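You operate a simulated robot arm through the tools that you are given. There is no shell and no other tool. Be economical: measure what you need, move in short steps, check, and stop when the job is done.

Carry out the task below with a simulated robot arm. There is one attempt and no reset: what you move stays moved.

JOB
Park and pin the blue gantry, then open the grey chain lid.
Fine: home it, switch its drive off, then fit the blue pin.

It is judged by the outcome, as a careful person would: the job done as asked, and still so three seconds after it is handed in. It fails if anything else is knocked over, pushed out of place, dropped, spilled or broken. A push-on lid holds only when it is set on centred and level and pressed home; a screw cap is set on level and turned clockwise until tight.

ROBOT AND FRAMES
A 7-joint arm with a four-finger gripper on a trunk, on a base that drives. Base frame: it is fixed to the floor where the robot stands at the start and does not move with it; the origin is under the middle of the robot, x ahead of it, y to its left, z up; the surface under the hand at the start is at about z = 0.97. Readings come in m, degrees, newtons and seconds.
Its first joint turns from -69.0 to 172.0 degrees. Places, roughly: blue drive dial [0.6, -0.1, 1]; grey chain lid [0.8, -0.4, 1]; orange drive dial [-0.9, -0.1, 1]; red pin (3x3x12 cm) [-0.8, 1.6, 0.9]; white chain lid [0.7, -0.3, 1]; yellow chain lid [0.8, -0.4, 1]. Payload 3.67 kg.
The TCP is the grasp point between the finger pads, 0.028 m short of the fingertips. In the tool frame z runs along the fingers and y along their closing line. The gripper opens to 0.112 m. The gripper's body begins 0.073 m behind the TCP.
Orientation is that of the tool frame in the base frame, as a unit quaternion [w, x, y, z]. With the fingers straight down and closing along the base's y, the tool's x points along the base's -x, its y along +y and its z along -z.

CONTROLS
- The arm moves only by the tool move_arm. Its arguments are lists of equal length, an entry for each row: "dp": the shift along the base's x, y, z in units of 500 mm (1.0 is 500 mm), a list of three; "angular": the turn, a rotation vector about the base's x, y, z in units of 120 degrees (1.0 is 120 degrees), a list of three; "hand": the opening, from 0 (shut) to 1 (fully open). In form: {"dp": [[x, y, z], ...], "angular": [[rx, ry, rz], ...], "hand": [hand, ...]}. A call has 1 to 8 rows; each row is the pose to reach, as a shift and turn from the pose commanded when the call began. A call with a number of a shift or a turn outside -1 to 1 is refused whole. Rows are played at 5 a second. More than 0.05 m and 8.6 degrees between two rows, or a gripper value outside its range, and nothing of the call is played. Where a pose cannot be reached the arm comes as near as it can. A force on the tool above 90 N (or 10 N above the force at the start of the call, whichever is more), or a blocked arm, ends the call early, and 0.2 s more pass. The fingers move at their own pace and stop on an object; they squeeze with about 34 N. The grip force told is the motor's: it shows also when the fingers shut on nothing. Time passes only in rows, and 0.2 s behind the last, so rows that repeat a pose let the fingers close. The reply holds the time, the measured pose of the TCP, the force on the tool along the base axes, the opening and the grip force, in the units named above and with some noise, with the torque about the TCP (base axes, N m) and any sound that the robot's microphone picked up.
- Cameras (640 x 400 px; columns grow to the right, rows downward): "scene" is now at [0.0581, -0.0778, 1.5022]; the picture's right is [-1.00, -0.07, 0.00], its down [-0.05, 0.74, -0.67] and it looks along [0.05, -0.67, -0.74] (base axes); focal length 214 px, centre (320, 200). "wrist" rides on the gripper at [0.06, -0.018, -0.104] in the tool frame; the picture's right is [0.29, 0.96, 0.00], its down [-0.80, 0.24, -0.55] and it looks along [-0.53, 0.16, 0.83] (tool axes); focal length 234 px, centre (320, 200). There is no depth. A picture from a camera that has moved, and an enlarged one, comes with that camera's place and axes in the base frame and with its lens.
- snapshot(camera): a new picture of that camera. The clock stands still meanwhile.
- raise_lower(by): slides the trunk up (or, below 0, down) by that many m; the arm and the scene camera ride with it, the base frame stays. It gives what a move gives, with no picture.
- drive_base(legs): drives the robot by 1 to 6 legs, each [ahead, turn to the left] in m and degrees, along the robot's own axes; the way and the turn of a leg run together, so that a leg with both is an arc; at most 1.5 m and 180 degrees a leg. The arm and the cameras ride along, it lands a little off, and it stops where it bumps. It gives what a move gives.
- head_to(pan, tilt): turns the head with the scene camera to pan (to the left, within 86 degrees either way) and tilt (down, from -29 to 69), counted from straight ahead of the robot. It gives what a move gives.
- enlarge(camera, box): a new picture of the part [left, top, right, bottom] of that camera's present view, enlarged. The clock stands still meanwhile.
- hand_in(): hands the job in; it is judged then, once.

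Go step by step. Nothing tells you exact positions but the pictures and the camera data: compare them with the known pose of the tool, close in by small moves and look again before you grip or let go. The budget is 120 turns and 90 pictures, counting those below and the enlarged ones. Unless the task says otherwise, let go and move clear before handing in, and close with one line.

The tools are called after "Emit:" as name(argument=value, ...) on one line, values as JSON. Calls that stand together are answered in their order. move_arm: Moves the arm, as the interface text tells. Its arguments: {"type":"object","properties":{"dp":{"type":"array"},"angular":{"type":"array"},"hand":{"type":"array"}},"required":["dp","angular","hand"]} The other tools are called the same way: raise_lower (by) slides the trunk up or down; drive_base (legs) drives the base; head_to (pan, tilt) turns the head that bears the scene camera; snapshot (camera) takes a picture; enlarge (camera, box) takes an enlarged picture of a part of a camera's view; hand_in () hands the job in.

At the start:

```text
clock: 0.0
ee_pos: [0.6606, -0.3191, 1.3343]
orientation: [0.0, 0.0, 1.0, 0.001]
contact_force: [-0.4, 0.5, 0.2]
wrist_torque: [-0.01, 0.01, 0.0]
grip_width: 0.1122
grip_force: 0.1
trunk travel left (down, up): [-0.65, 0.19]
robot x, y, heading: [0.0002, -0.0036, 0.0]
head pan, tilt: [-85.9, 47.9]
```

scene: 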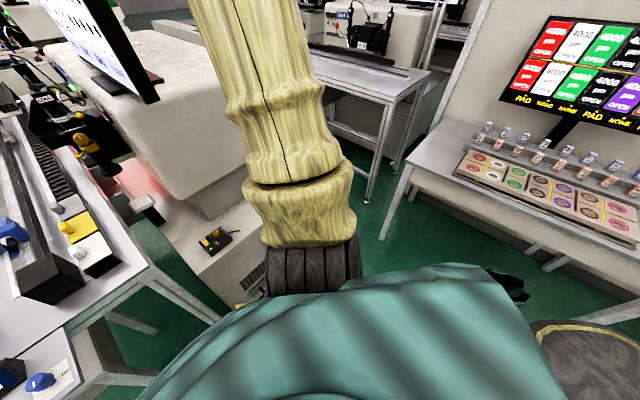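
wrist: 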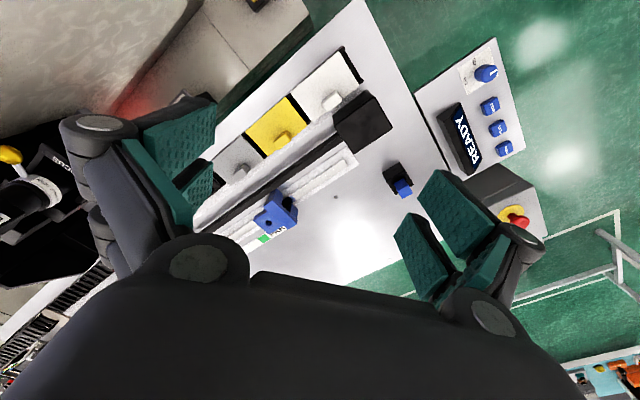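

The wrist view shows a bench with a blue gantry on rails, a blue pin in a holder, a blue panel with a dial, buttons and a "READY" display, and three lids. I'll turn the head toward the bench and look closer.

Emit:
head_to(pan=-25, tilt=45)

Emit:
snapshot(camera="scene")

Emit:
enlarge(camera="wrist", box=[380, 30, 560, 250])

Emit:
enlarge(camera="wrist", box=[190, 30, 420, 260])

```text
clock: 1.3
ee_pos: [0.6622, -0.319, 1.3341]
orientation: [-0.001, 0.0, 1.0, 0.0]
contact_force: [0.2, 0.7, -0.5]
wrist_torque: [0.02, 0.01, -0.02]
grip_width: 0.112
grip_force: 0.0
trunk travel left (down, up): [-0.65, 0.19]
robot x, y, heading: [-0.0007, 0.003, -0.0]
head pan, tilt: [-25.0, 45.0]
```

```text
87 pictures are left
camera scene: at [0.1262, -0.0336, 1.5062], right [-0.42, -0.91, 0.0], down [-0.64, 0.3, -0.71], along [0.64, -0.3, -0.71], focal length 214 px, centre (320, 200)
```

scene: 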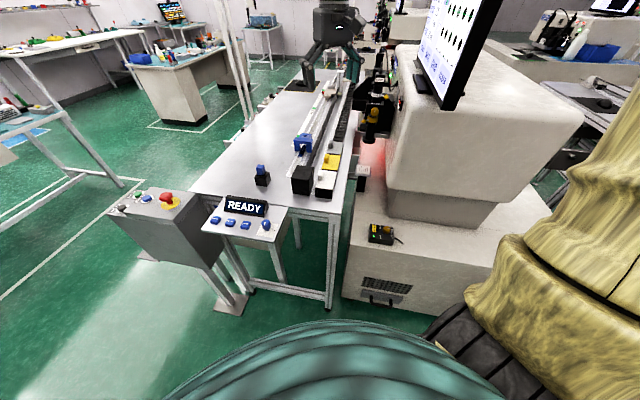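

```text
1.82 times, centred on (470, 140) of wrist
camera zoom: at [0.6019, -0.3372, 1.4379], right [-0.29, 0.96, 0.0], down [0.8, 0.24, 0.55], along [0.53, 0.16, -0.83], focal length 426 px, centre (47, 309)
```

zoom: 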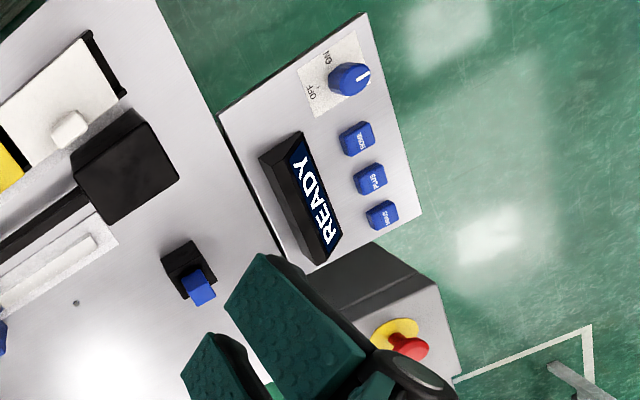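

```text
1.74 times, centred on (305, 145) of wrist
camera zoom: at [0.6019, -0.3372, 1.4379], right [-0.29, 0.96, 0.0], down [0.8, 0.24, 0.55], along [0.53, 0.16, -0.83], focal length 407 px, centre (346, 296)
```

zoom: 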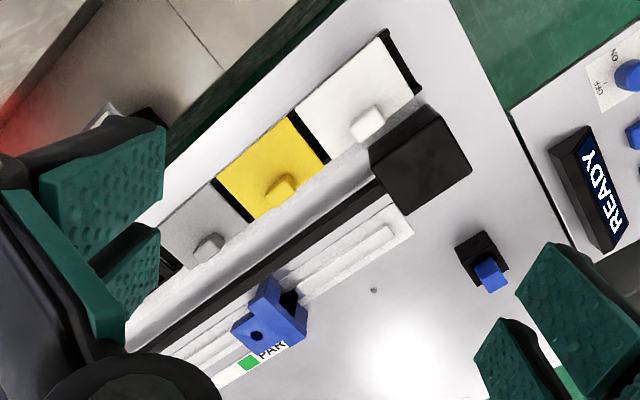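

The blue carriage sits on the rail near a "PARK" mark, and the panel has an ON/OFF dial and three buttons. I'll enlarge both for details.

Emit:
enlarge(camera="scene", box=[190, 180, 300, 250])

Emit:
enlarge(camera="scene", box=[240, 60, 400, 210])

Emit:
enlarge(camera="wrist", box=[455, 50, 535, 170])

```text
5.71 times, centred on (245, 215) of scene
camera zoom: at [0.1262, -0.0336, 1.5062], right [-0.42, -0.91, 0.0], down [-0.64, 0.3, -0.71], along [0.64, -0.3, -0.71], focal length 1226 px, centre (749, 114)
```

zoom: 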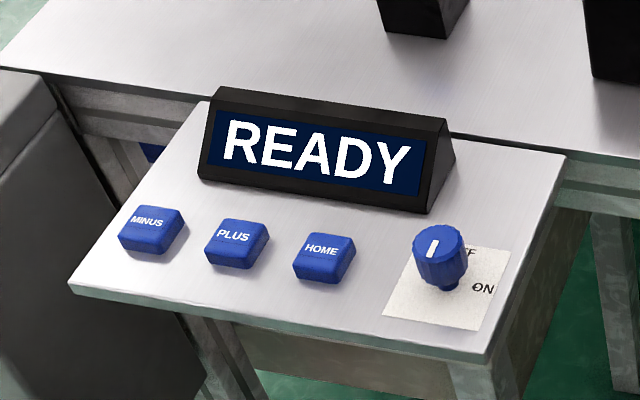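

```text
2.67 times, centred on (320, 135) of scene
camera zoom: at [0.1262, -0.0336, 1.5062], right [-0.42, -0.91, 0.0], down [-0.64, 0.3, -0.71], along [0.64, -0.3, -0.71], focal length 572 px, centre (320, 373)
```

zoom: 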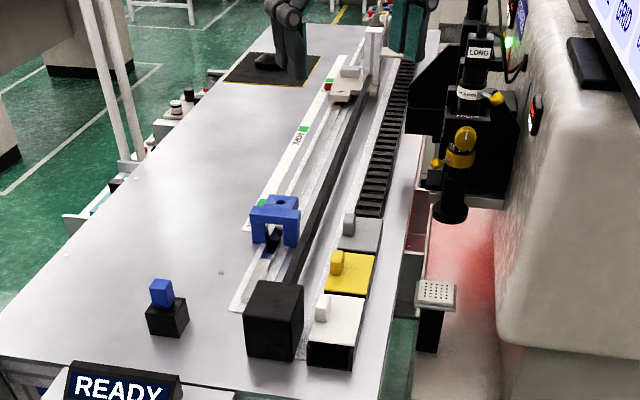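

```text
3.33 times, centred on (495, 110) of wrist
camera zoom: at [0.6019, -0.3372, 1.4379], right [-0.29, 0.96, 0.0], down [0.8, 0.24, 0.55], along [0.53, 0.16, -0.83], focal length 781 px, centre (-263, 500)
```

zoom: 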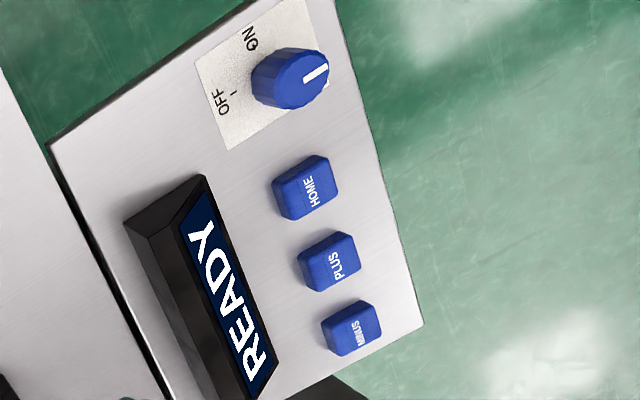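

Estimates: dial (0.56,-0.06), HOME (0.60,-0.01), pin (0.78,-0.12), carriage (0.92,-0.34), grey lid (0.86,-0.43). The bench is turned about -36° in the base frame. I'll yaw the tool to match it and move the wrist camera over the panel.

Emit:
move_arm(dp=[[-0.05, 0.07, -0.01], [-0.1, 0.14, -0.02], [-0.15, 0.21, -0.03], [-0.2, 0.28, -0.04], [-0.25, 0.35, -0.05], [-0.3, 0.42, -0.07], [-0.35, 0.49, -0.08], [-0.4, 0.56, -0.1]], angular=[[0, 0, -0.037], [0, 0, -0.074], [0, 0, -0.111], [0, 0, -0.148], [0, 0, -0.186], [0, 0, -0.223], [0, 0, -0.26], [0, 0, -0.297]], hand=[1, 1, 1, 1, 1, 1, 1, 1])

Emit:
snapshot(camera="wrist")

Emit:
snapshot(camera="scene")

```text
clock: 3.1
ee_pos: [0.4613, -0.0368, 1.2833]
orientation: [0.001, 0.307, 0.952, 0.0]
contact_force: [0.1, 0.5, 0.1]
wrist_torque: [-0.05, 0.0, 0.01]
grip_width: 0.1122
grip_force: 0.1
trunk travel left (down, up): [-0.65, 0.19]
robot x, y, heading: [0.0033, -0.0012, 0.1]
head pan, tilt: [-25.0, 45.0]
```

```text
81 pictures are left
camera wrist: at [0.403, -0.0163, 1.3873], right [0.33, 0.95, 0.0], down [0.79, -0.27, 0.56], along [0.52, -0.18, -0.83], focal length 234 px, centre (320, 200)
```

wrist: 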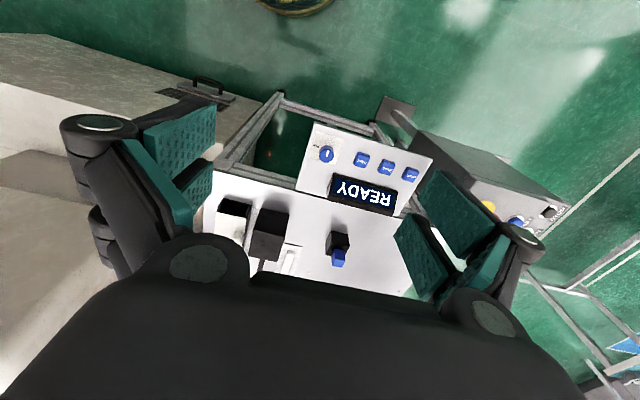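

```text
80 pictures are left
camera scene: at [0.1257, -0.0308, 1.5064], right [-0.42, -0.91, 0.0], down [-0.64, 0.3, -0.71], along [0.64, -0.3, -0.71], focal length 214 px, centre (320, 200)
```

scene: 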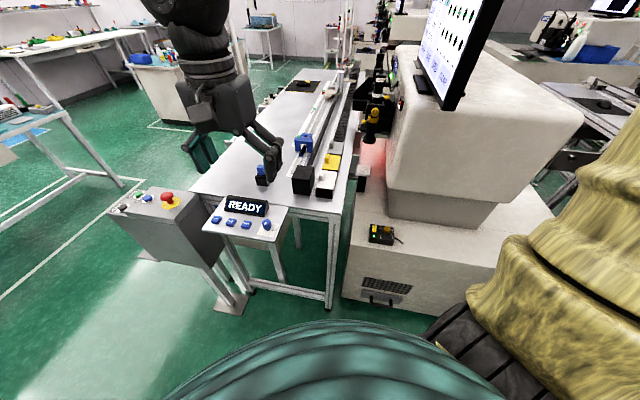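

Emit:
enlarge(camera="wrist", box=[290, 120, 440, 220])

Emit:
enlarge(camera="wrist", box=[305, 135, 350, 175])

Emit:
enlarge(camera="scene", box=[270, 70, 350, 200])

```text
4.00 times, centred on (365, 170) of wrist
camera zoom: at [0.403, -0.0163, 1.3873], right [0.33, 0.95, 0.0], down [0.79, -0.27, 0.56], along [0.52, -0.18, -0.83], focal length 937 px, centre (140, 320)
```

zoom: 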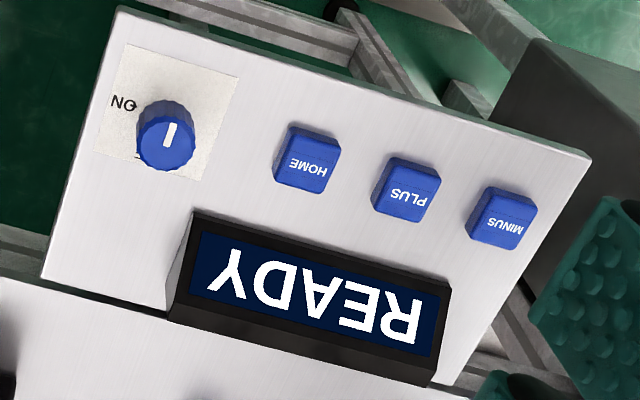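

```text
10.00 times, centred on (328, 155) of wrist
camera zoom: at [0.403, -0.0163, 1.3873], right [0.33, 0.95, 0.0], down [0.79, -0.27, 0.56], along [0.52, -0.18, -0.83], focal length 2342 px, centre (245, 650)
```

zoom: 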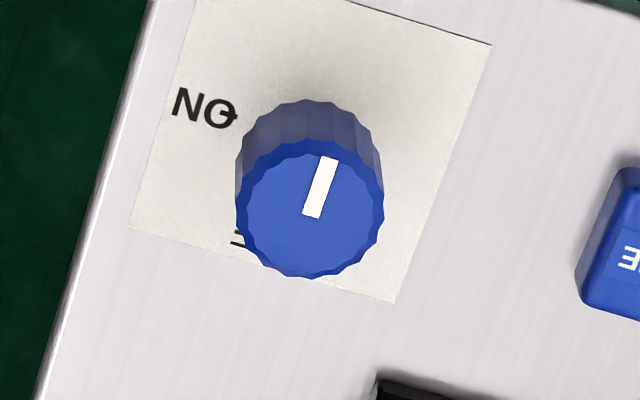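

```text
3.08 times, centred on (310, 135) of scene
camera zoom: at [0.1257, -0.0308, 1.5064], right [-0.42, -0.91, 0.0], down [-0.64, 0.3, -0.71], along [0.64, -0.3, -0.71], focal length 660 px, centre (351, 400)
```

zoom: 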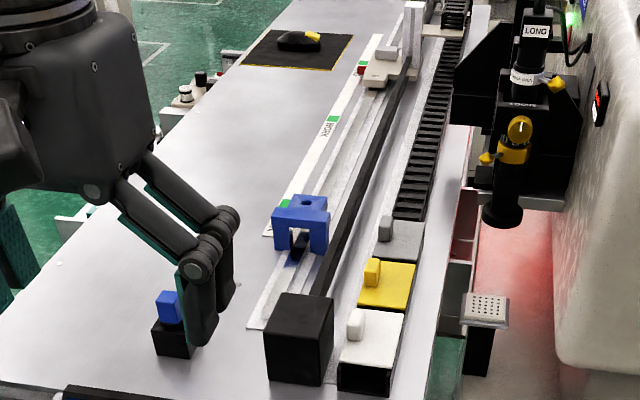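

The dial's mark matches neither label clearly from this angle, so I'll tilt the wrist camera to look straight down on the dial.

Emit:
move_arm(dp=[[0.03, -0.01, -0.03], [0.06, -0.02, -0.07], [0.1, -0.03, -0.1], [0.13, -0.04, -0.13], [0.18, -0.05, -0.17]], angular=[[0.018, 0.052, 0], [0.036, 0.104, 0], [0.054, 0.156, 0], [0.072, 0.208, 0], [0.09, 0.26, 0]], hand=[1, 1, 1, 1, 1])

Emit:
snapshot(camera="wrist")

```text
clock: 4.3
ee_pos: [0.5557, -0.0636, 1.1986]
orientation: [-0.287, 0.293, 0.912, 0.006]
contact_force: [1.3, -0.3, -0.9]
wrist_torque: [0.01, 0.09, 0.05]
grip_width: 0.1119
grip_force: 0.2
trunk travel left (down, up): [-0.65, 0.19]
robot x, y, heading: [-0.0046, -0.0009, -0.3]
head pan, tilt: [-25.0, 45.0]
```

```text
76 pictures are left
camera wrist: at [0.5606, -0.0648, 1.3193], right [0.32, 0.95, 0.0], down [0.95, -0.32, 0.01], along [0.01, 0.0, -1.0], focal length 234 px, centre (320, 200)
```

wrist: 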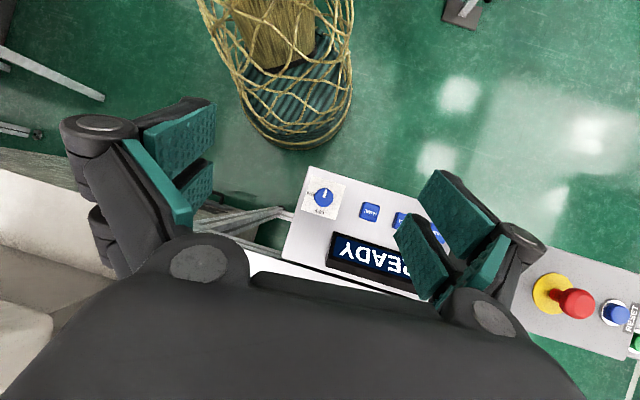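

Emit:
enlarge(camera="wrist", box=[295, 170, 355, 225])

Emit:
enlarge(camera="wrist", box=[280, 160, 440, 300])

```text
7.27 times, centred on (325, 198) of wrist
camera zoom: at [0.5606, -0.0648, 1.3193], right [0.32, 0.95, 0.0], down [0.95, -0.32, 0.01], along [0.01, 0.0, -1.0], focal length 1703 px, centre (284, 218)
```

zoom: 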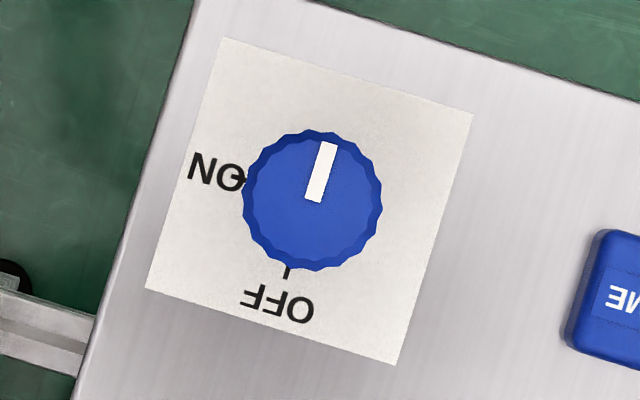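

```text
2.86 times, centred on (360, 230) of wrist
camera zoom: at [0.5606, -0.0648, 1.3193], right [0.32, 0.95, 0.0], down [0.95, -0.32, 0.01], along [0.01, 0.0, -1.0], focal length 669 px, centre (206, 114)
```

zoom: 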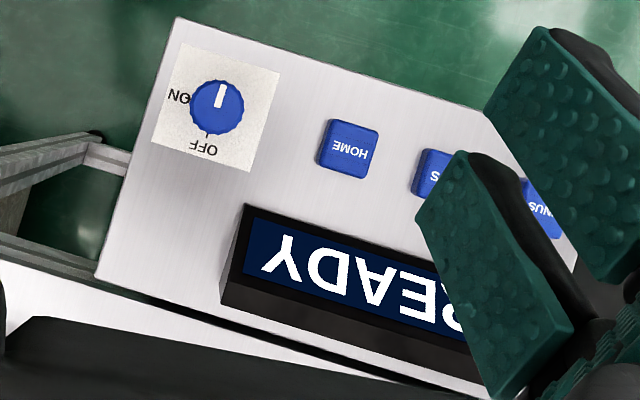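

Seen from above, OFF is on the bench side and ON is at 90°. The mark points opposite OFF, past ON. HOME comes first, while the drive is READY, so I'll straighten the tool, close the fingers and move above HOME at about (0.604, 0.0).

Emit:
move_arm(dp=[[0.02, 0.026, -0.03], [0.04, 0.052, -0.08], [0.06, 0.078, -0.13], [0.08, 0.104, -0.18], [0.097, 0.127, -0.22], [0.097, 0.127, -0.22]], angular=[[-0.018, -0.052, 0], [-0.036, -0.104, 0], [-0.054, -0.156, 0], [-0.072, -0.208, 0], [-0.09, -0.26, 0], [-0.09, -0.26, 0]], hand=[0, 0, 0, 0, 0, 0])

Emit:
snapshot(camera="wrist")

Emit:
enlarge(camera="scene", box=[190, 160, 310, 250])

```text
clock: 5.7
ee_pos: [0.6014, 0.0002, 1.0902]
orientation: [0.002, 0.306, 0.952, 0.001]
contact_force: [-0.3, -0.5, 0.3]
wrist_torque: [0.06, -0.02, 0.01]
grip_width: 0.0002
grip_force: 34.4
trunk travel left (down, up): [-0.65, 0.19]
robot x, y, heading: [-0.0028, -0.0037, 0.1]
head pan, tilt: [-25.0, 45.0]
```

```text
73 pictures are left
camera wrist: at [0.5423, 0.0202, 1.1934], right [0.32, 0.95, 0.0], down [0.79, -0.27, 0.55], along [0.52, -0.18, -0.83], focal length 234 px, centre (320, 200)
```

wrist: 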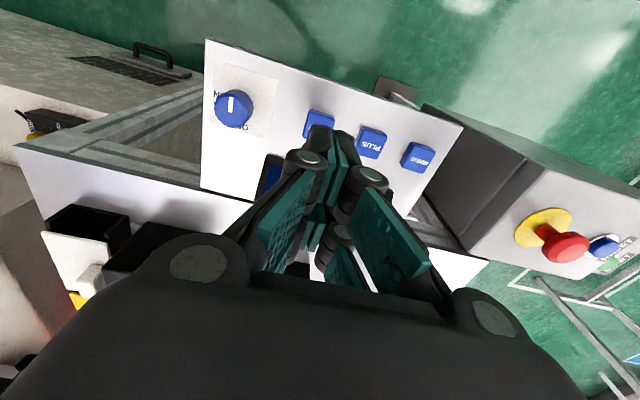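

```text
4.44 times, centred on (250, 205) of scene
camera zoom: at [0.1266, -0.0349, 1.5061], right [-0.42, -0.91, 0.0], down [-0.64, 0.3, -0.71], along [0.64, -0.3, -0.71], focal length 953 px, centre (631, 178)
```

zoom: 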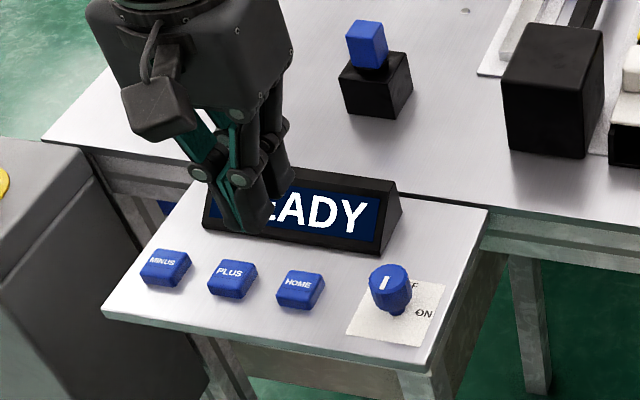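

The fingers are over HOME (top at about z=0.973). I'll press down gently and come back up.

Emit:
move_arm(dp=[[0.006, -0.002, -0.08], [0.006, -0.002, -0.14], [0.006, -0.002, -0.165], [0.006, -0.002, -0.178], [0.006, -0.002, -0.188]], angular=[[0, 0, 0], [0, 0, 0], [0, 0, 0], [0, 0, 0], [0, 0, 0]], hand=[0, 0, 0, 0, 0])

Emit:
enlarge(camera="scene", box=[190, 160, 310, 250])

```text
clock: 6.9
ee_pos: [0.6045, 0.0003, 0.9987]
orientation: [0.002, 0.306, 0.952, 0.001]
contact_force: [0.4, 2.2, 30.3]
wrist_torque: [0.05, 0.03, 0.06]
grip_width: 0.0058
grip_force: 35.2
trunk travel left (down, up): [-0.65, 0.19]
robot x, y, heading: [0.0014, 0.0008, -0.0]
head pan, tilt: [-25.0, 45.0]
heard: click
```

```text
4.44 times, centred on (250, 205) of scene
camera zoom: at [0.1244, -0.0328, 1.507], right [-0.42, -0.91, 0.0], down [-0.64, 0.3, -0.71], along [0.64, -0.3, -0.71], focal length 953 px, centre (631, 178)
```

zoom: 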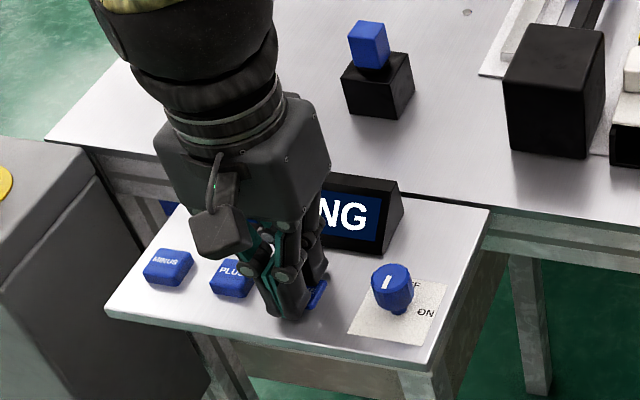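

Clicked, and the display now reads something ending in "NG" (HOMING, I expect). I'll lift and watch.

Emit:
move_arm(dp=[[0, 0, 0.06], [0, 0, 0.14], [-0.04, 0.04, 0.22], [-0.1, 0.08, 0.28], [-0.16, 0.12, 0.34]], angular=[[0, 0, 0], [0, 0, 0], [0, 0, 0], [0, 0, 0], [0, 0, 0]], hand=[0, 0, 0, 0, 0])

Emit:
snapshot(camera="scene")

Emit:
enlarge(camera="scene", box=[190, 60, 370, 250])

```text
clock: 8.1
ee_pos: [0.5195, 0.0558, 1.1657]
orientation: [0.001, 0.307, 0.952, 0.001]
contact_force: [-1.0, -2.1, -0.2]
wrist_torque: [0.04, 0.0, 0.0]
grip_width: 0.0
grip_force: 35.6
trunk travel left (down, up): [-0.65, 0.19]
robot x, y, heading: [0.0012, -0.0002, -0.1]
head pan, tilt: [-25.0, 45.0]
```

```text
70 pictures are left
camera scene: at [0.1237, -0.0392, 1.5069], right [-0.46, -0.89, 0.0], down [-0.62, 0.32, -0.71], along [0.63, -0.33, -0.7], focal length 214 px, centre (320, 200)
```

scene: 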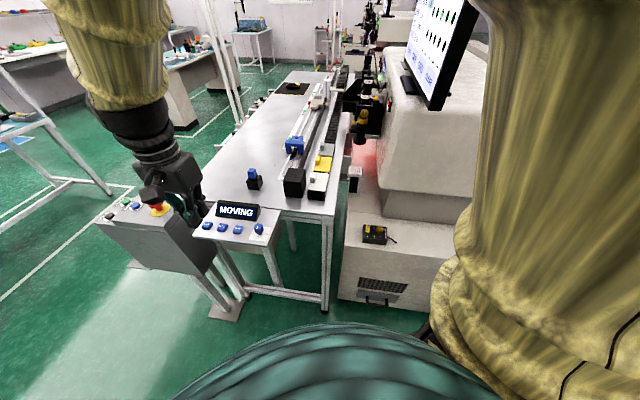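

```text
2.11 times, centred on (280, 155) of scene
camera zoom: at [0.1237, -0.0392, 1.5069], right [-0.46, -0.89, 0.0], down [-0.62, 0.32, -0.71], along [0.63, -0.33, -0.7], focal length 452 px, centre (404, 295)
```

zoom: 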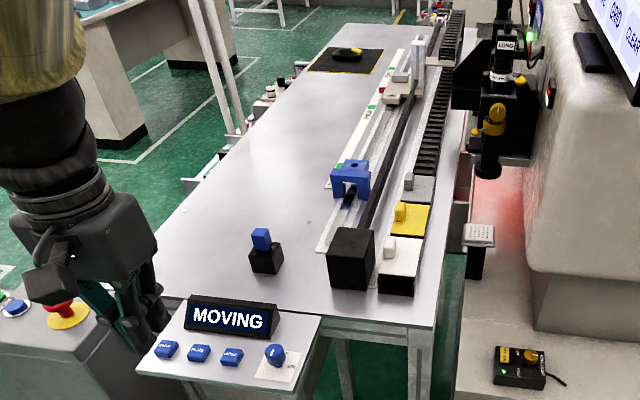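

The display shows MOVING and the white carriage is moving along the rail. I'll wait.

Emit:
move_arm(dp=[[0, 0, 0.05], [0, 0, 0.1], [0, 0, 0.1], [0, 0, 0.1], [0, 0, 0.1], [0, 0, 0.1], [0, 0, 0.1], [0, 0, 0.1]], angular=[[0, 0, 0], [0, 0, 0], [0, 0, 0], [0, 0, 0], [0, 0, 0], [0, 0, 0], [0, 0, 0], [0, 0, 0]], hand=[0, 0, 0, 0, 0.6, 0.6, 0.6, 0.6])

Emit:
enlarge(camera="scene", box=[190, 60, 370, 250])

```text
clock: 9.9
ee_pos: [0.5218, 0.0583, 1.2157]
orientation: [0.0, 0.306, 0.952, 0.0]
contact_force: [1.1, 0.3, -0.4]
wrist_torque: [-0.01, -0.02, 0.0]
grip_width: 0.0671
grip_force: 0.1
trunk travel left (down, up): [-0.65, 0.19]
robot x, y, heading: [-0.003, 0.0007, -0.0]
head pan, tilt: [-25.0, 45.0]
```

```text
2.11 times, centred on (280, 155) of scene
camera zoom: at [0.1261, -0.0332, 1.5062], right [-0.42, -0.91, 0.0], down [-0.64, 0.3, -0.71], along [0.64, -0.3, -0.71], focal length 452 px, centre (404, 295)
```

zoom: 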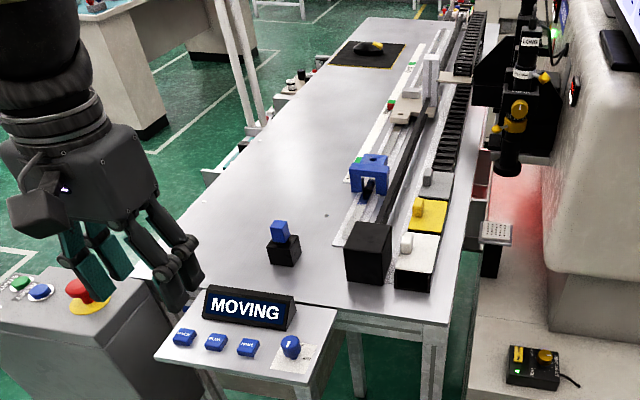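

Still moving. I'll use the wait to hover open-fingered over the dial without touching it.

Emit:
move_arm(dp=[[0.016, -0.045, -0.04], [0.032, -0.09, -0.09], [0.048, -0.14, -0.14], [0.064, -0.19, -0.19], [0.08, -0.232, -0.24], [0.08, -0.232, -0.24]], angular=[[0, 0, 0], [0, 0, 0], [0, 0, 0], [0, 0, 0], [0, 0, 0], [0, 0, 0]], hand=[0.6, 0.6, 0.6, 0.6, 0.6, 0.6])

Emit:
snapshot(camera="wrist")

Emit:
enlarge(camera="scene", box=[190, 60, 370, 250])

```text
clock: 11.3
ee_pos: [0.5624, -0.0573, 1.0964]
orientation: [0.001, 0.307, 0.952, -0.001]
contact_force: [0.0, -0.4, -0.3]
wrist_torque: [-0.04, -0.02, -0.03]
grip_width: 0.0673
grip_force: 0.1
trunk travel left (down, up): [-0.65, 0.19]
robot x, y, heading: [-0.0012, 0.002, -0.0]
head pan, tilt: [-25.0, 45.0]
```

```text
67 pictures are left
camera wrist: at [0.5044, -0.0359, 1.1999], right [0.32, 0.95, 0.0], down [0.79, -0.27, 0.55], along [0.53, -0.18, -0.83], focal length 234 px, centre (320, 200)
```

wrist: 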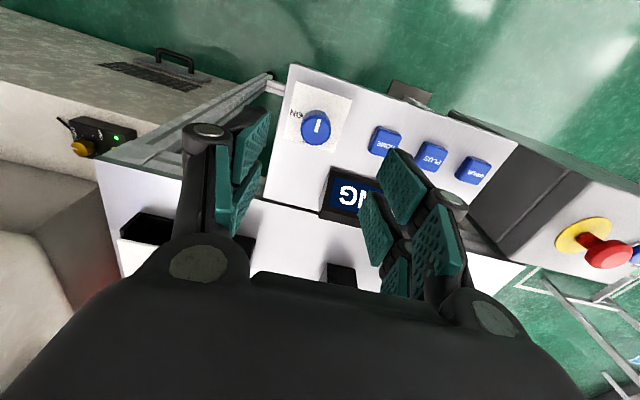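

```text
2.11 times, centred on (280, 155) of scene
camera zoom: at [0.1253, -0.0328, 1.5063], right [-0.42, -0.91, 0.0], down [-0.64, 0.3, -0.71], along [0.64, -0.3, -0.71], focal length 452 px, centre (404, 295)
```

zoom: 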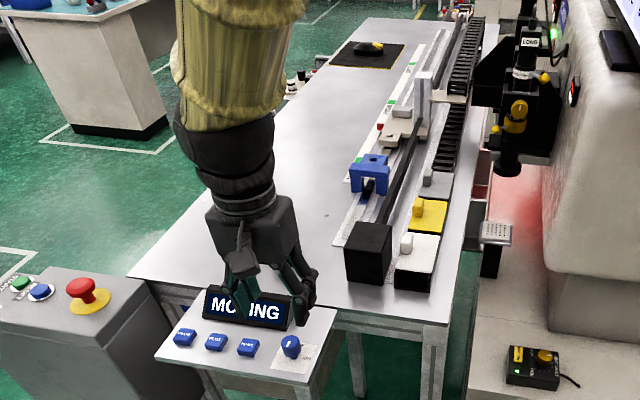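

The dial is confirmed right under the TCP. Waiting for homing to finish.

Emit:
move_arm(dp=[[0, 0, 0], [0, 0, 0], [0, 0, 0], [0, 0, 0], [0, 0, 0], [0, 0, 0], [0, 0, 0], [0, 0, 0]], angular=[[0, 0, 0], [0, 0, 0], [0, 0, 0], [0, 0, 0], [0, 0, 0], [0, 0, 0], [0, 0, 0], [0, 0, 0]], hand=[0.6, 0.6, 0.6, 0.6, 0.6, 0.6, 0.6, 0.6])

Emit:
move_arm(dp=[[0, 0, 0], [0, 0, 0], [0, 0, 0], [0, 0, 0], [0, 0, 0], [0, 0, 0], [0, 0, 0], [0, 0, 0]], angular=[[0, 0, 0], [0, 0, 0], [0, 0, 0], [0, 0, 0], [0, 0, 0], [0, 0, 0], [0, 0, 0], [0, 0, 0]], hand=[0.6, 0.6, 0.6, 0.6, 0.6, 0.6, 0.6, 0.6])

Emit:
enlarge(camera="scene", box=[190, 60, 370, 250])

```text
clock: 13.1
ee_pos: [0.5642, -0.0565, 1.0962]
orientation: [0.0, 0.307, 0.952, 0.0]
contact_force: [-0.2, 0.5, -0.5]
wrist_torque: [-0.02, -0.01, -0.05]
grip_width: 0.0672
grip_force: 0.0
trunk travel left (down, up): [-0.65, 0.19]
robot x, y, heading: [0.0028, -0.0023, -0.0]
head pan, tilt: [-25.0, 45.0]
```

```text
clock: 14.9
ee_pos: [0.5638, -0.0561, 1.095]
orientation: [0.0, 0.306, 0.952, 0.0]
contact_force: [-0.4, -0.5, 0.1]
wrist_torque: [0.03, 0.05, 0.0]
grip_width: 0.0672
grip_force: 0.1
trunk travel left (down, up): [-0.65, 0.19]
robot x, y, heading: [0.0006, -0.0005, 0.0]
head pan, tilt: [-25.0, 45.0]
```

```text
2.11 times, centred on (280, 155) of scene
camera zoom: at [0.1262, -0.0331, 1.5062], right [-0.42, -0.91, 0.0], down [-0.64, 0.3, -0.71], along [0.64, -0.3, -0.71], focal length 452 px, centre (404, 295)
```

zoom: 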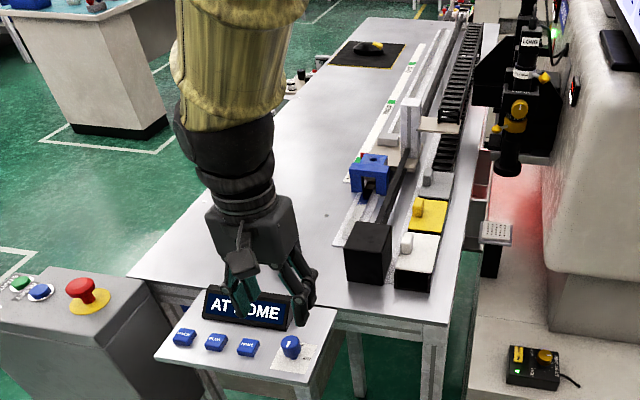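

The display says AT HOME, so now I'll grip the dial.

Emit:
move_arm(dp=[[-0.002, -0.003, -0.08], [-0.002, -0.003, -0.15], [-0.002, -0.003, -0.2], [-0.002, -0.003, -0.2], [-0.002, -0.003, -0.2]], angular=[[0, 0, 0], [0, 0, 0], [0, 0, 0], [0, 0, 0], [0, 0, 0]], hand=[0.6, 0.6, 0.6, 0, 0])

Emit:
snapshot(camera="wrist")

```text
clock: 16.1
ee_pos: [0.5613, -0.0596, 0.9974]
orientation: [0.001, 0.306, 0.952, 0.0]
contact_force: [-4.2, -7.1, 27.8]
wrist_torque: [-0.56, 0.51, 0.17]
grip_width: 0.0235
grip_force: 44.6
trunk travel left (down, up): [-0.65, 0.19]
robot x, y, heading: [0.0002, -0.0004, 0.0]
head pan, tilt: [-25.0, 45.0]
```

```text
64 pictures are left
camera wrist: at [0.5017, -0.0388, 1.1006], right [0.32, 0.95, 0.0], down [0.79, -0.27, 0.56], along [0.53, -0.18, -0.83], focal length 234 px, centre (320, 200)
```

wrist: 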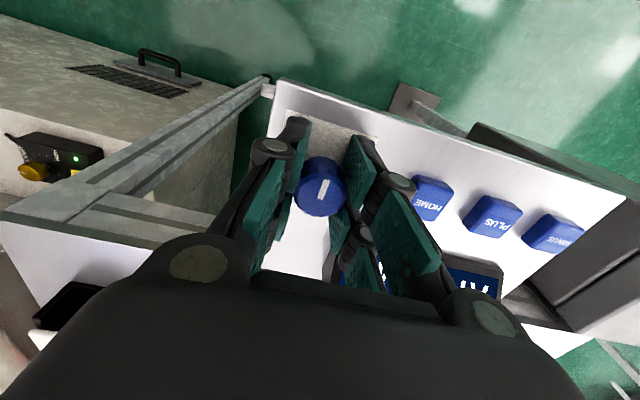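

Gripped, though the tips lightly touch the panel. I'll ease up 4 mm and turn counter-clockwise (seen from above) by 60°.

Emit:
move_arm(dp=[[0, 0, 0.008], [0, 0, 0.008], [0, 0, 0.008], [0, 0, 0.008], [0, 0, 0.008], [0, 0, 0.008], [0, 0, 0.008], [0, 0, 0.008]], angular=[[0, 0, 0.03], [0, 0, 0.1], [0, 0, 0.17], [0, 0, 0.24], [0, 0, 0.31], [0, 0, 0.38], [0, 0, 0.44], [0, 0, 0.5]], hand=[0, 0, 0, 0, 0, 0, 0, 0])

Emit:
snapshot(camera="wrist")

Emit:
enlarge(camera="scene", box=[190, 60, 370, 250])

```text
clock: 17.9
ee_pos: [0.5612, -0.0581, 0.9992]
orientation: [-0.001, -0.212, 0.977, 0.0]
contact_force: [-21.9, -1.6, -31.7]
wrist_torque: [0.05, 0.32, 0.02]
grip_width: 0.0231
grip_force: 45.0
trunk travel left (down, up): [-0.65, 0.19]
robot x, y, heading: [0.0011, -0.0018, -0.0]
head pan, tilt: [-25.0, 45.0]
```

```text
63 pictures are left
camera wrist: at [0.5145, -0.1003, 1.1029], right [-0.66, 0.75, 0.0], down [0.63, 0.55, 0.55], along [0.42, 0.36, -0.83], focal length 234 px, centre (320, 200)
```

wrist: 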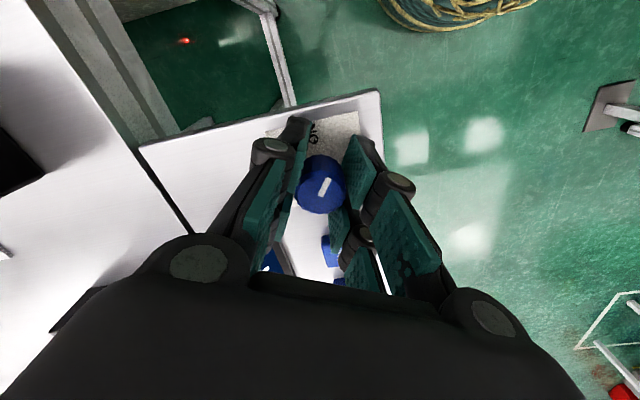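

```text
2.11 times, centred on (280, 155) of scene
camera zoom: at [0.126, -0.0337, 1.5061], right [-0.42, -0.91, 0.0], down [-0.64, 0.3, -0.71], along [0.64, -0.3, -0.71], focal length 452 px, centre (404, 295)
```

zoom: 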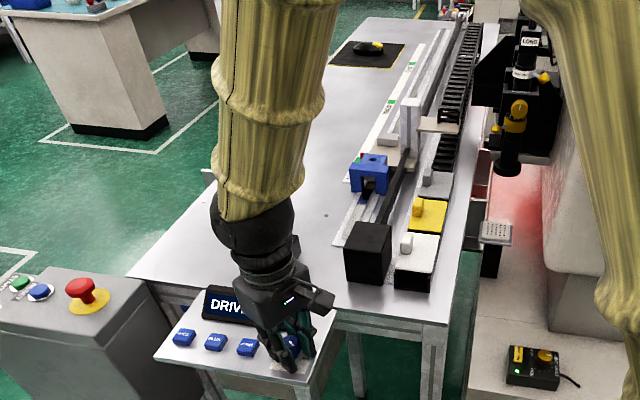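

The display now starts with "DRIV…". I'll zoom in on it before turning further.

Emit:
enlarge(camera="scene", box=[235, 190, 295, 240])

Emit:
enlarge(camera="wrist", box=[255, 90, 395, 270])

```text
8.00 times, centred on (265, 215) of scene
camera zoom: at [0.126, -0.0337, 1.5061], right [-0.42, -0.91, 0.0], down [-0.64, 0.3, -0.71], along [0.64, -0.3, -0.71], focal length 1716 px, centre (760, 80)
```

zoom: 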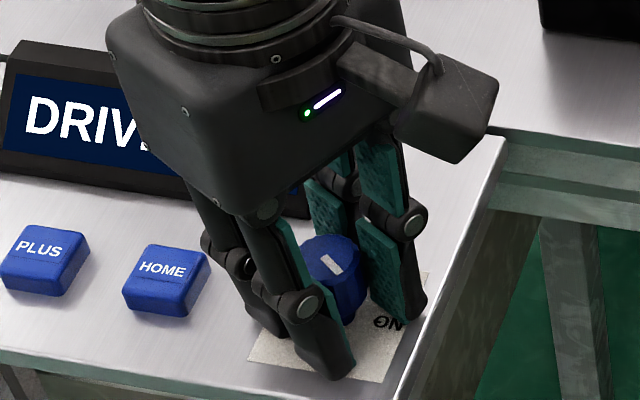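

```text
2.22 times, centred on (325, 180) of wrist
camera zoom: at [0.5145, -0.1003, 1.1029], right [-0.66, 0.75, 0.0], down [0.63, 0.55, 0.55], along [0.42, 0.36, -0.83], focal length 520 px, centre (309, 244)
```

zoom: 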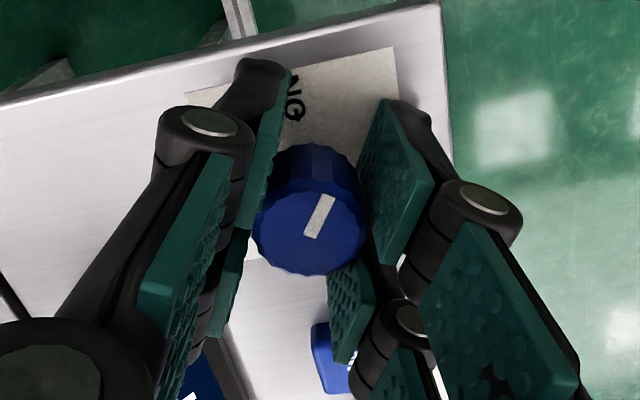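

The mark has turned about 50° toward ON and OFF. I'll continue counter-clockwise and relax the upward pull.

Emit:
move_arm(dp=[[0, 0, -0.006], [0, 0, -0.006], [0, 0, -0.006], [0, 0, -0.006], [0, 0, -0.006], [0, 0, -0.006], [0, 0, -0.006], [0, 0, -0.006]], angular=[[0, 0, 0.03], [0, 0, 0.1], [0, 0, 0.17], [0, 0, 0.24], [0, 0, 0.31], [0, 0, 0.38], [0, 0, 0.44], [0, 0, 0.5]], hand=[0, 0, 0, 0, 0, 0, 0, 0])

Emit:
enlarge(camera="wrist", box=[255, 90, 395, 270])

Emit:
enlarge(camera="scene", box=[205, 180, 315, 250])

```text
clock: 19.7
ee_pos: [0.5606, -0.058, 0.9971]
orientation: [0.001, -0.672, 0.741, 0.0]
contact_force: [-10.6, -6.7, 14.7]
wrist_torque: [0.41, 0.26, -0.26]
grip_width: 0.0227
grip_force: 45.6
trunk travel left (down, up): [-0.65, 0.19]
robot x, y, heading: [0.0044, 0.0008, -0.1]
head pan, tilt: [-25.0, 45.0]
```

```text
2.22 times, centred on (325, 180) of wrist
camera zoom: at [0.5731, -0.1207, 1.1007], right [-0.98, -0.19, 0.0], down [-0.16, 0.82, 0.55], along [-0.11, 0.54, -0.83], focal length 520 px, centre (309, 244)
```

zoom: 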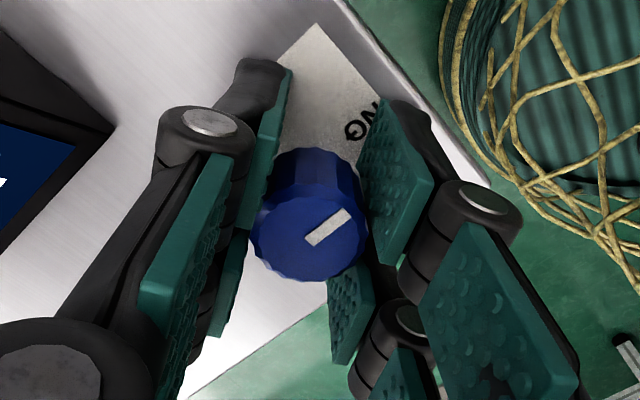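

```text
5.71 times, centred on (260, 215) of scene
camera zoom: at [0.1242, -0.0341, 1.5063], right [-0.42, -0.91, 0.0], down [-0.64, 0.3, -0.71], along [0.64, -0.3, -0.71], focal length 1226 px, centre (663, 114)
```

zoom: 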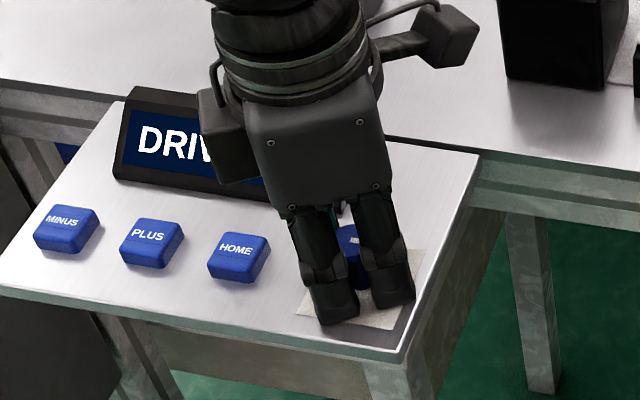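

The mark is now around the ON tick, with some slip. I'll keep turning.

Emit:
move_arm(dp=[[0, 0, 0], [0, 0, 0], [0, 0, 0], [0, 0, 0], [0, 0, 0], [0, 0, 0], [0, 0, 0], [0, 0, 0]], angular=[[0, 0, 0.03], [0, 0, 0.1], [0, 0, 0.17], [0, 0, 0.24], [0, 0, 0.31], [0, 0, 0.38], [0, 0, 0.44], [0, 0, 0.5]], hand=[0, 0, 0, 0, 0, 0, 0, 0])

Emit:
enlarge(camera="wrist", box=[195, 90, 395, 270])

Emit:
enlarge(camera="scene", box=[205, 180, 315, 250])

```text
clock: 21.5
ee_pos: [0.5603, -0.0596, 0.9963]
orientation: [0.0, 0.952, -0.306, 0.0]
contact_force: [0.2, -8.8, 22.9]
wrist_torque: [0.0, 0.38, -0.24]
grip_width: 0.0236
grip_force: 44.9
trunk travel left (down, up): [-0.65, 0.19]
robot x, y, heading: [-0.0029, -0.002, -0.1]
head pan, tilt: [-25.0, 45.0]
```

```text
2.22 times, centred on (295, 180) of wrist
camera zoom: at [0.6202, -0.0794, 1.1008], right [-0.32, -0.95, 0.0], down [-0.79, 0.27, 0.55], along [-0.52, 0.18, -0.83], focal length 520 px, centre (376, 244)
```

zoom: 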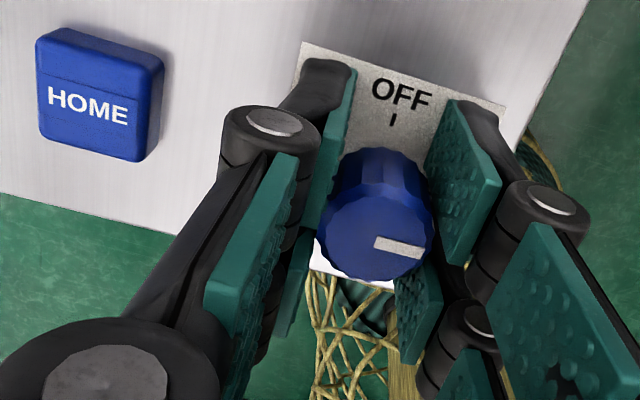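

```text
5.71 times, centred on (260, 215) of scene
camera zoom: at [0.1248, -0.0343, 1.5064], right [-0.42, -0.91, 0.0], down [-0.64, 0.3, -0.71], along [0.64, -0.3, -0.71], focal length 1226 px, centre (663, 114)
```

zoom: 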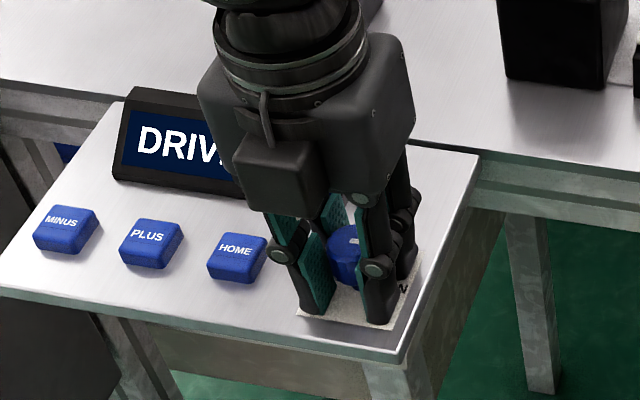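

The dial seems to have stopped, with the mark at ON, while the gripper slipped. I'll release, lift and read the display.

Emit:
move_arm(dp=[[0, 0, 0], [0, 0, 0], [0, 0, 0.06], [0, 0, 0.14], [-0.06, -0.06, 0.22], [-0.14, -0.12, 0.28], [-0.2, -0.18, 0.32]], angular=[[0, 0, 0], [0, 0, 0], [0, 0, 0], [0, 0, -0.06], [0, 0, -0.12], [0, 0, -0.18], [0, 0, -0.24]], hand=[0.6, 0.6, 0.6, 0.6, 0.6, 0.6, 0.6])

Emit:
enlarge(camera="scene", box=[205, 180, 315, 250])

```text
refused: row 5 steps farther than a row can; nothing moved
```

```text
5.71 times, centred on (260, 215) of scene
camera zoom: at [0.1248, -0.0343, 1.5064], right [-0.42, -0.91, 0.0], down [-0.64, 0.3, -0.71], along [0.64, -0.3, -0.71], focal length 1226 px, centre (663, 114)
```

zoom: 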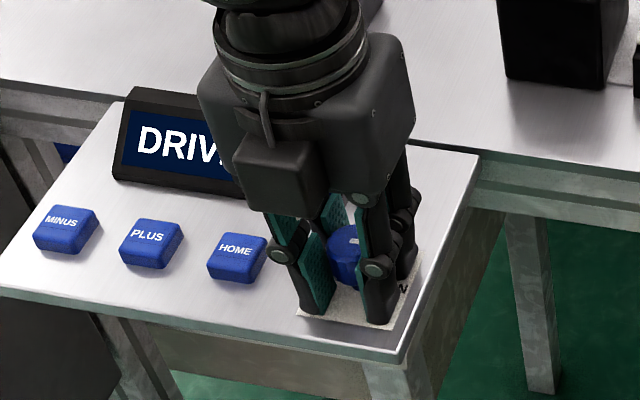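

Emit:
move_arm(dp=[[0, 0, 0], [0, 0, 0], [0, 0, 0.06], [0, 0, 0.14], [-0.04, -0.04, 0.2], [-0.08, -0.08, 0.25], [-0.12, -0.12, 0.3], [-0.16, -0.16, 0.35]], angular=[[0, 0, 0], [0, 0, 0], [0, 0, 0], [0, 0, -0.06], [0, 0, -0.12], [0, 0, -0.18], [0, 0, -0.24], [0, 0, -0.3]], hand=[0.6, 0.6, 0.6, 0.6, 0.6, 0.6, 0.6, 0.6])

Emit:
enlarge(camera="scene", box=[205, 180, 315, 250])

```text
clock: 23.3
ee_pos: [0.4822, -0.1385, 1.173]
orientation: [-0.001, 0.81, -0.586, 0.0]
contact_force: [-0.9, -0.1, 0.1]
wrist_torque: [0.08, -0.02, 0.01]
grip_width: 0.0675
grip_force: 0.0
trunk travel left (down, up): [-0.65, 0.19]
robot x, y, heading: [0.0003, 0.0016, 0.0]
head pan, tilt: [-25.0, 45.0]
```

```text
5.71 times, centred on (260, 215) of scene
camera zoom: at [0.1246, -0.0356, 1.5063], right [-0.42, -0.91, 0.0], down [-0.64, 0.3, -0.71], along [0.64, -0.3, -0.71], focal length 1226 px, centre (663, 114)
```

zoom: 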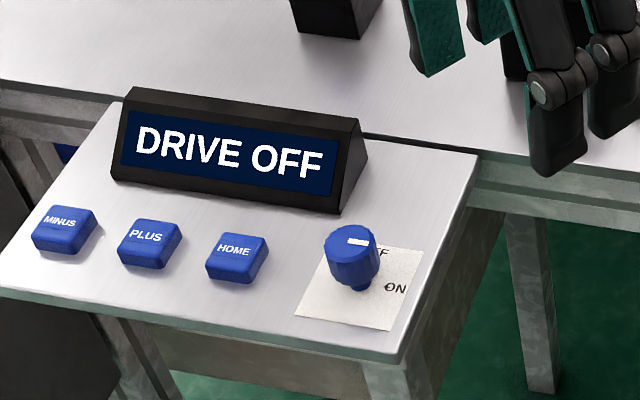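

The display reads DRIVE OFF and the dial is at its stop after a 90° turn, so the knob mark is just offset from its labels. Next is the pin; I'll look closely at the pin and the fork.

Emit:
enlarge(camera="scene", box=[230, 110, 370, 200])

Emit:
enlarge(camera="scene", box=[290, 95, 350, 145])

```text
4.44 times, centred on (300, 155) of scene
camera zoom: at [0.1246, -0.0356, 1.5063], right [-0.42, -0.91, 0.0], down [-0.64, 0.3, -0.71], along [0.64, -0.3, -0.71], focal length 953 px, centre (409, 400)
```

zoom: 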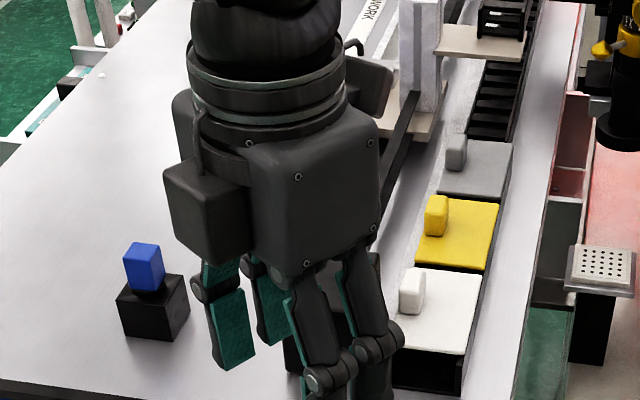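

```text
8.00 times, centred on (320, 120) of scene
camera zoom: at [0.1246, -0.0356, 1.5063], right [-0.42, -0.91, 0.0], down [-0.64, 0.3, -0.71], along [0.64, -0.3, -0.71], focal length 1716 px, centre (320, 840)
```

zoom: 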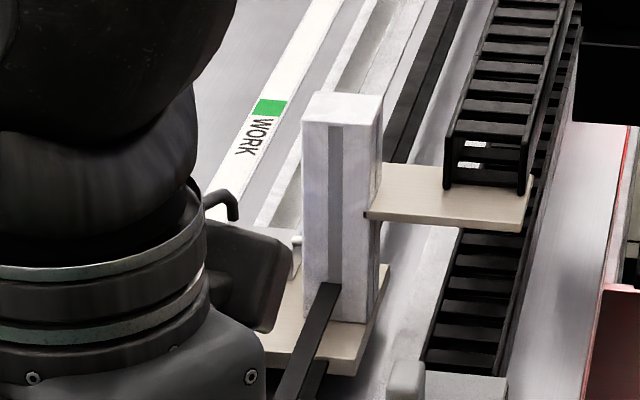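

The pin is at about (0.777,-0.113), top z≈1.045. The fork is near (0.94,-0.34), at the edge of reach, so I'll need to drive ahead slightly. First I'll raise the arm and unwind the yaw.

Emit:
move_arm(dp=[[0, 0.01, 0.02], [0, 0.02, 0.04], [0, 0.03, 0.06], [0, 0.04, 0.08], [0, 0.05, 0.1], [0, 0.06, 0.12], [0, 0.07, 0.14], [0, 0.08, 0.16]], angular=[[0, 0, -0.07], [0, 0, -0.14], [0, 0, -0.21], [0, 0, -0.28], [0, 0, -0.35], [0, 0, -0.42], [0, 0, -0.49], [0, 0, -0.56]], hand=[0.6, 0.6, 0.6, 0.6, 0.6, 0.6, 0.6, 0.6])

Emit:
move_arm(dp=[[0, 0.01, 0], [0, 0.02, 0], [0, 0.03, 0], [0, 0.04, 0], [0, 0.05, 0], [0, 0.06, 0], [0, 0.07, 0], [0, 0.08, 0]], angular=[[0, 0, -0.07], [0, 0, -0.14], [0, 0, -0.21], [0, 0, -0.28], [0, 0, -0.35], [0, 0, -0.42], [0, 0, -0.49], [0, 0, -0.56]], hand=[0.6, 0.6, 0.6, 0.6, 0.6, 0.6, 0.6, 0.6])

Emit:
drive_base(legs=[[0.1, 0]])

Emit:
snapshot(camera="wrist")

Emit:
snapshot(camera="scene")

```text
clock: 25.1
ee_pos: [0.4828, -0.0994, 1.2527]
orientation: [0.0, -0.35, 0.937, 0.0]
contact_force: [0.2, -2.0, 0.3]
wrist_torque: [-0.02, -0.01, 0.0]
grip_width: 0.0672
grip_force: 0.0
trunk travel left (down, up): [-0.65, 0.19]
robot x, y, heading: [-0.0, -0.0022, -0.1]
head pan, tilt: [-25.0, 45.0]
```

```text
clock: 26.9
ee_pos: [0.482, -0.0586, 1.2532]
orientation: [-0.001, 0.226, 0.974, 0.0]
contact_force: [0.2, 0.2, -0.5]
wrist_torque: [-0.03, 0.01, 0.02]
grip_width: 0.0675
grip_force: 0.0
trunk travel left (down, up): [-0.65, 0.19]
robot x, y, heading: [-0.0003, 0.0035, -0.0]
head pan, tilt: [-25.0, 45.0]
```

```text
clock: 28.1
ee_pos: [0.5837, -0.0571, 1.2511]
orientation: [-0.001, 0.225, 0.974, -0.001]
contact_force: [0.4, -0.2, -1.7]
wrist_torque: [-0.01, 0.06, 0.01]
grip_width: 0.0672
grip_force: 0.0
trunk travel left (down, up): [-0.65, 0.19]
robot x, y, heading: [0.1017, 0.0007, -0.1]
head pan, tilt: [-25.0, 45.0]
```

```text
51 pictures are left
camera wrist: at [0.5229, -0.0479, 1.3547], right [0.16, 0.99, 0.0], down [0.82, -0.13, 0.55], along [0.55, -0.09, -0.83], focal length 234 px, centre (320, 200)
```

wrist: 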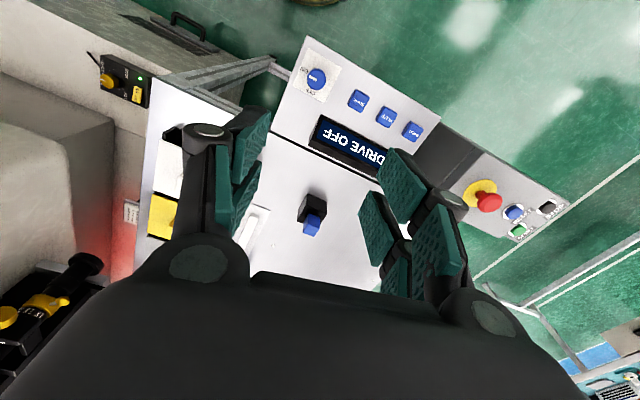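

```text
50 pictures are left
camera scene: at [0.2283, -0.033, 1.5061], right [-0.42, -0.91, 0.0], down [-0.64, 0.3, -0.71], along [0.64, -0.3, -0.71], focal length 214 px, centre (320, 200)
```

scene: 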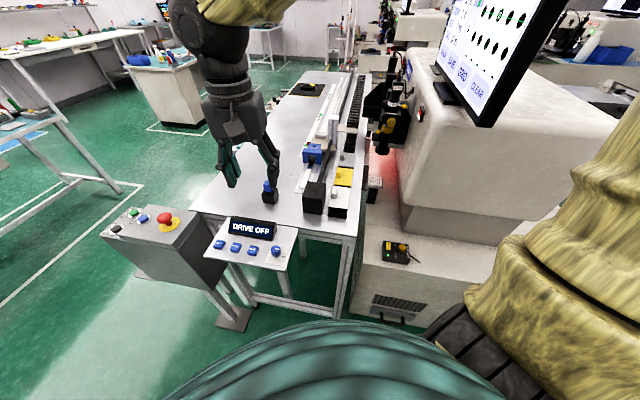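

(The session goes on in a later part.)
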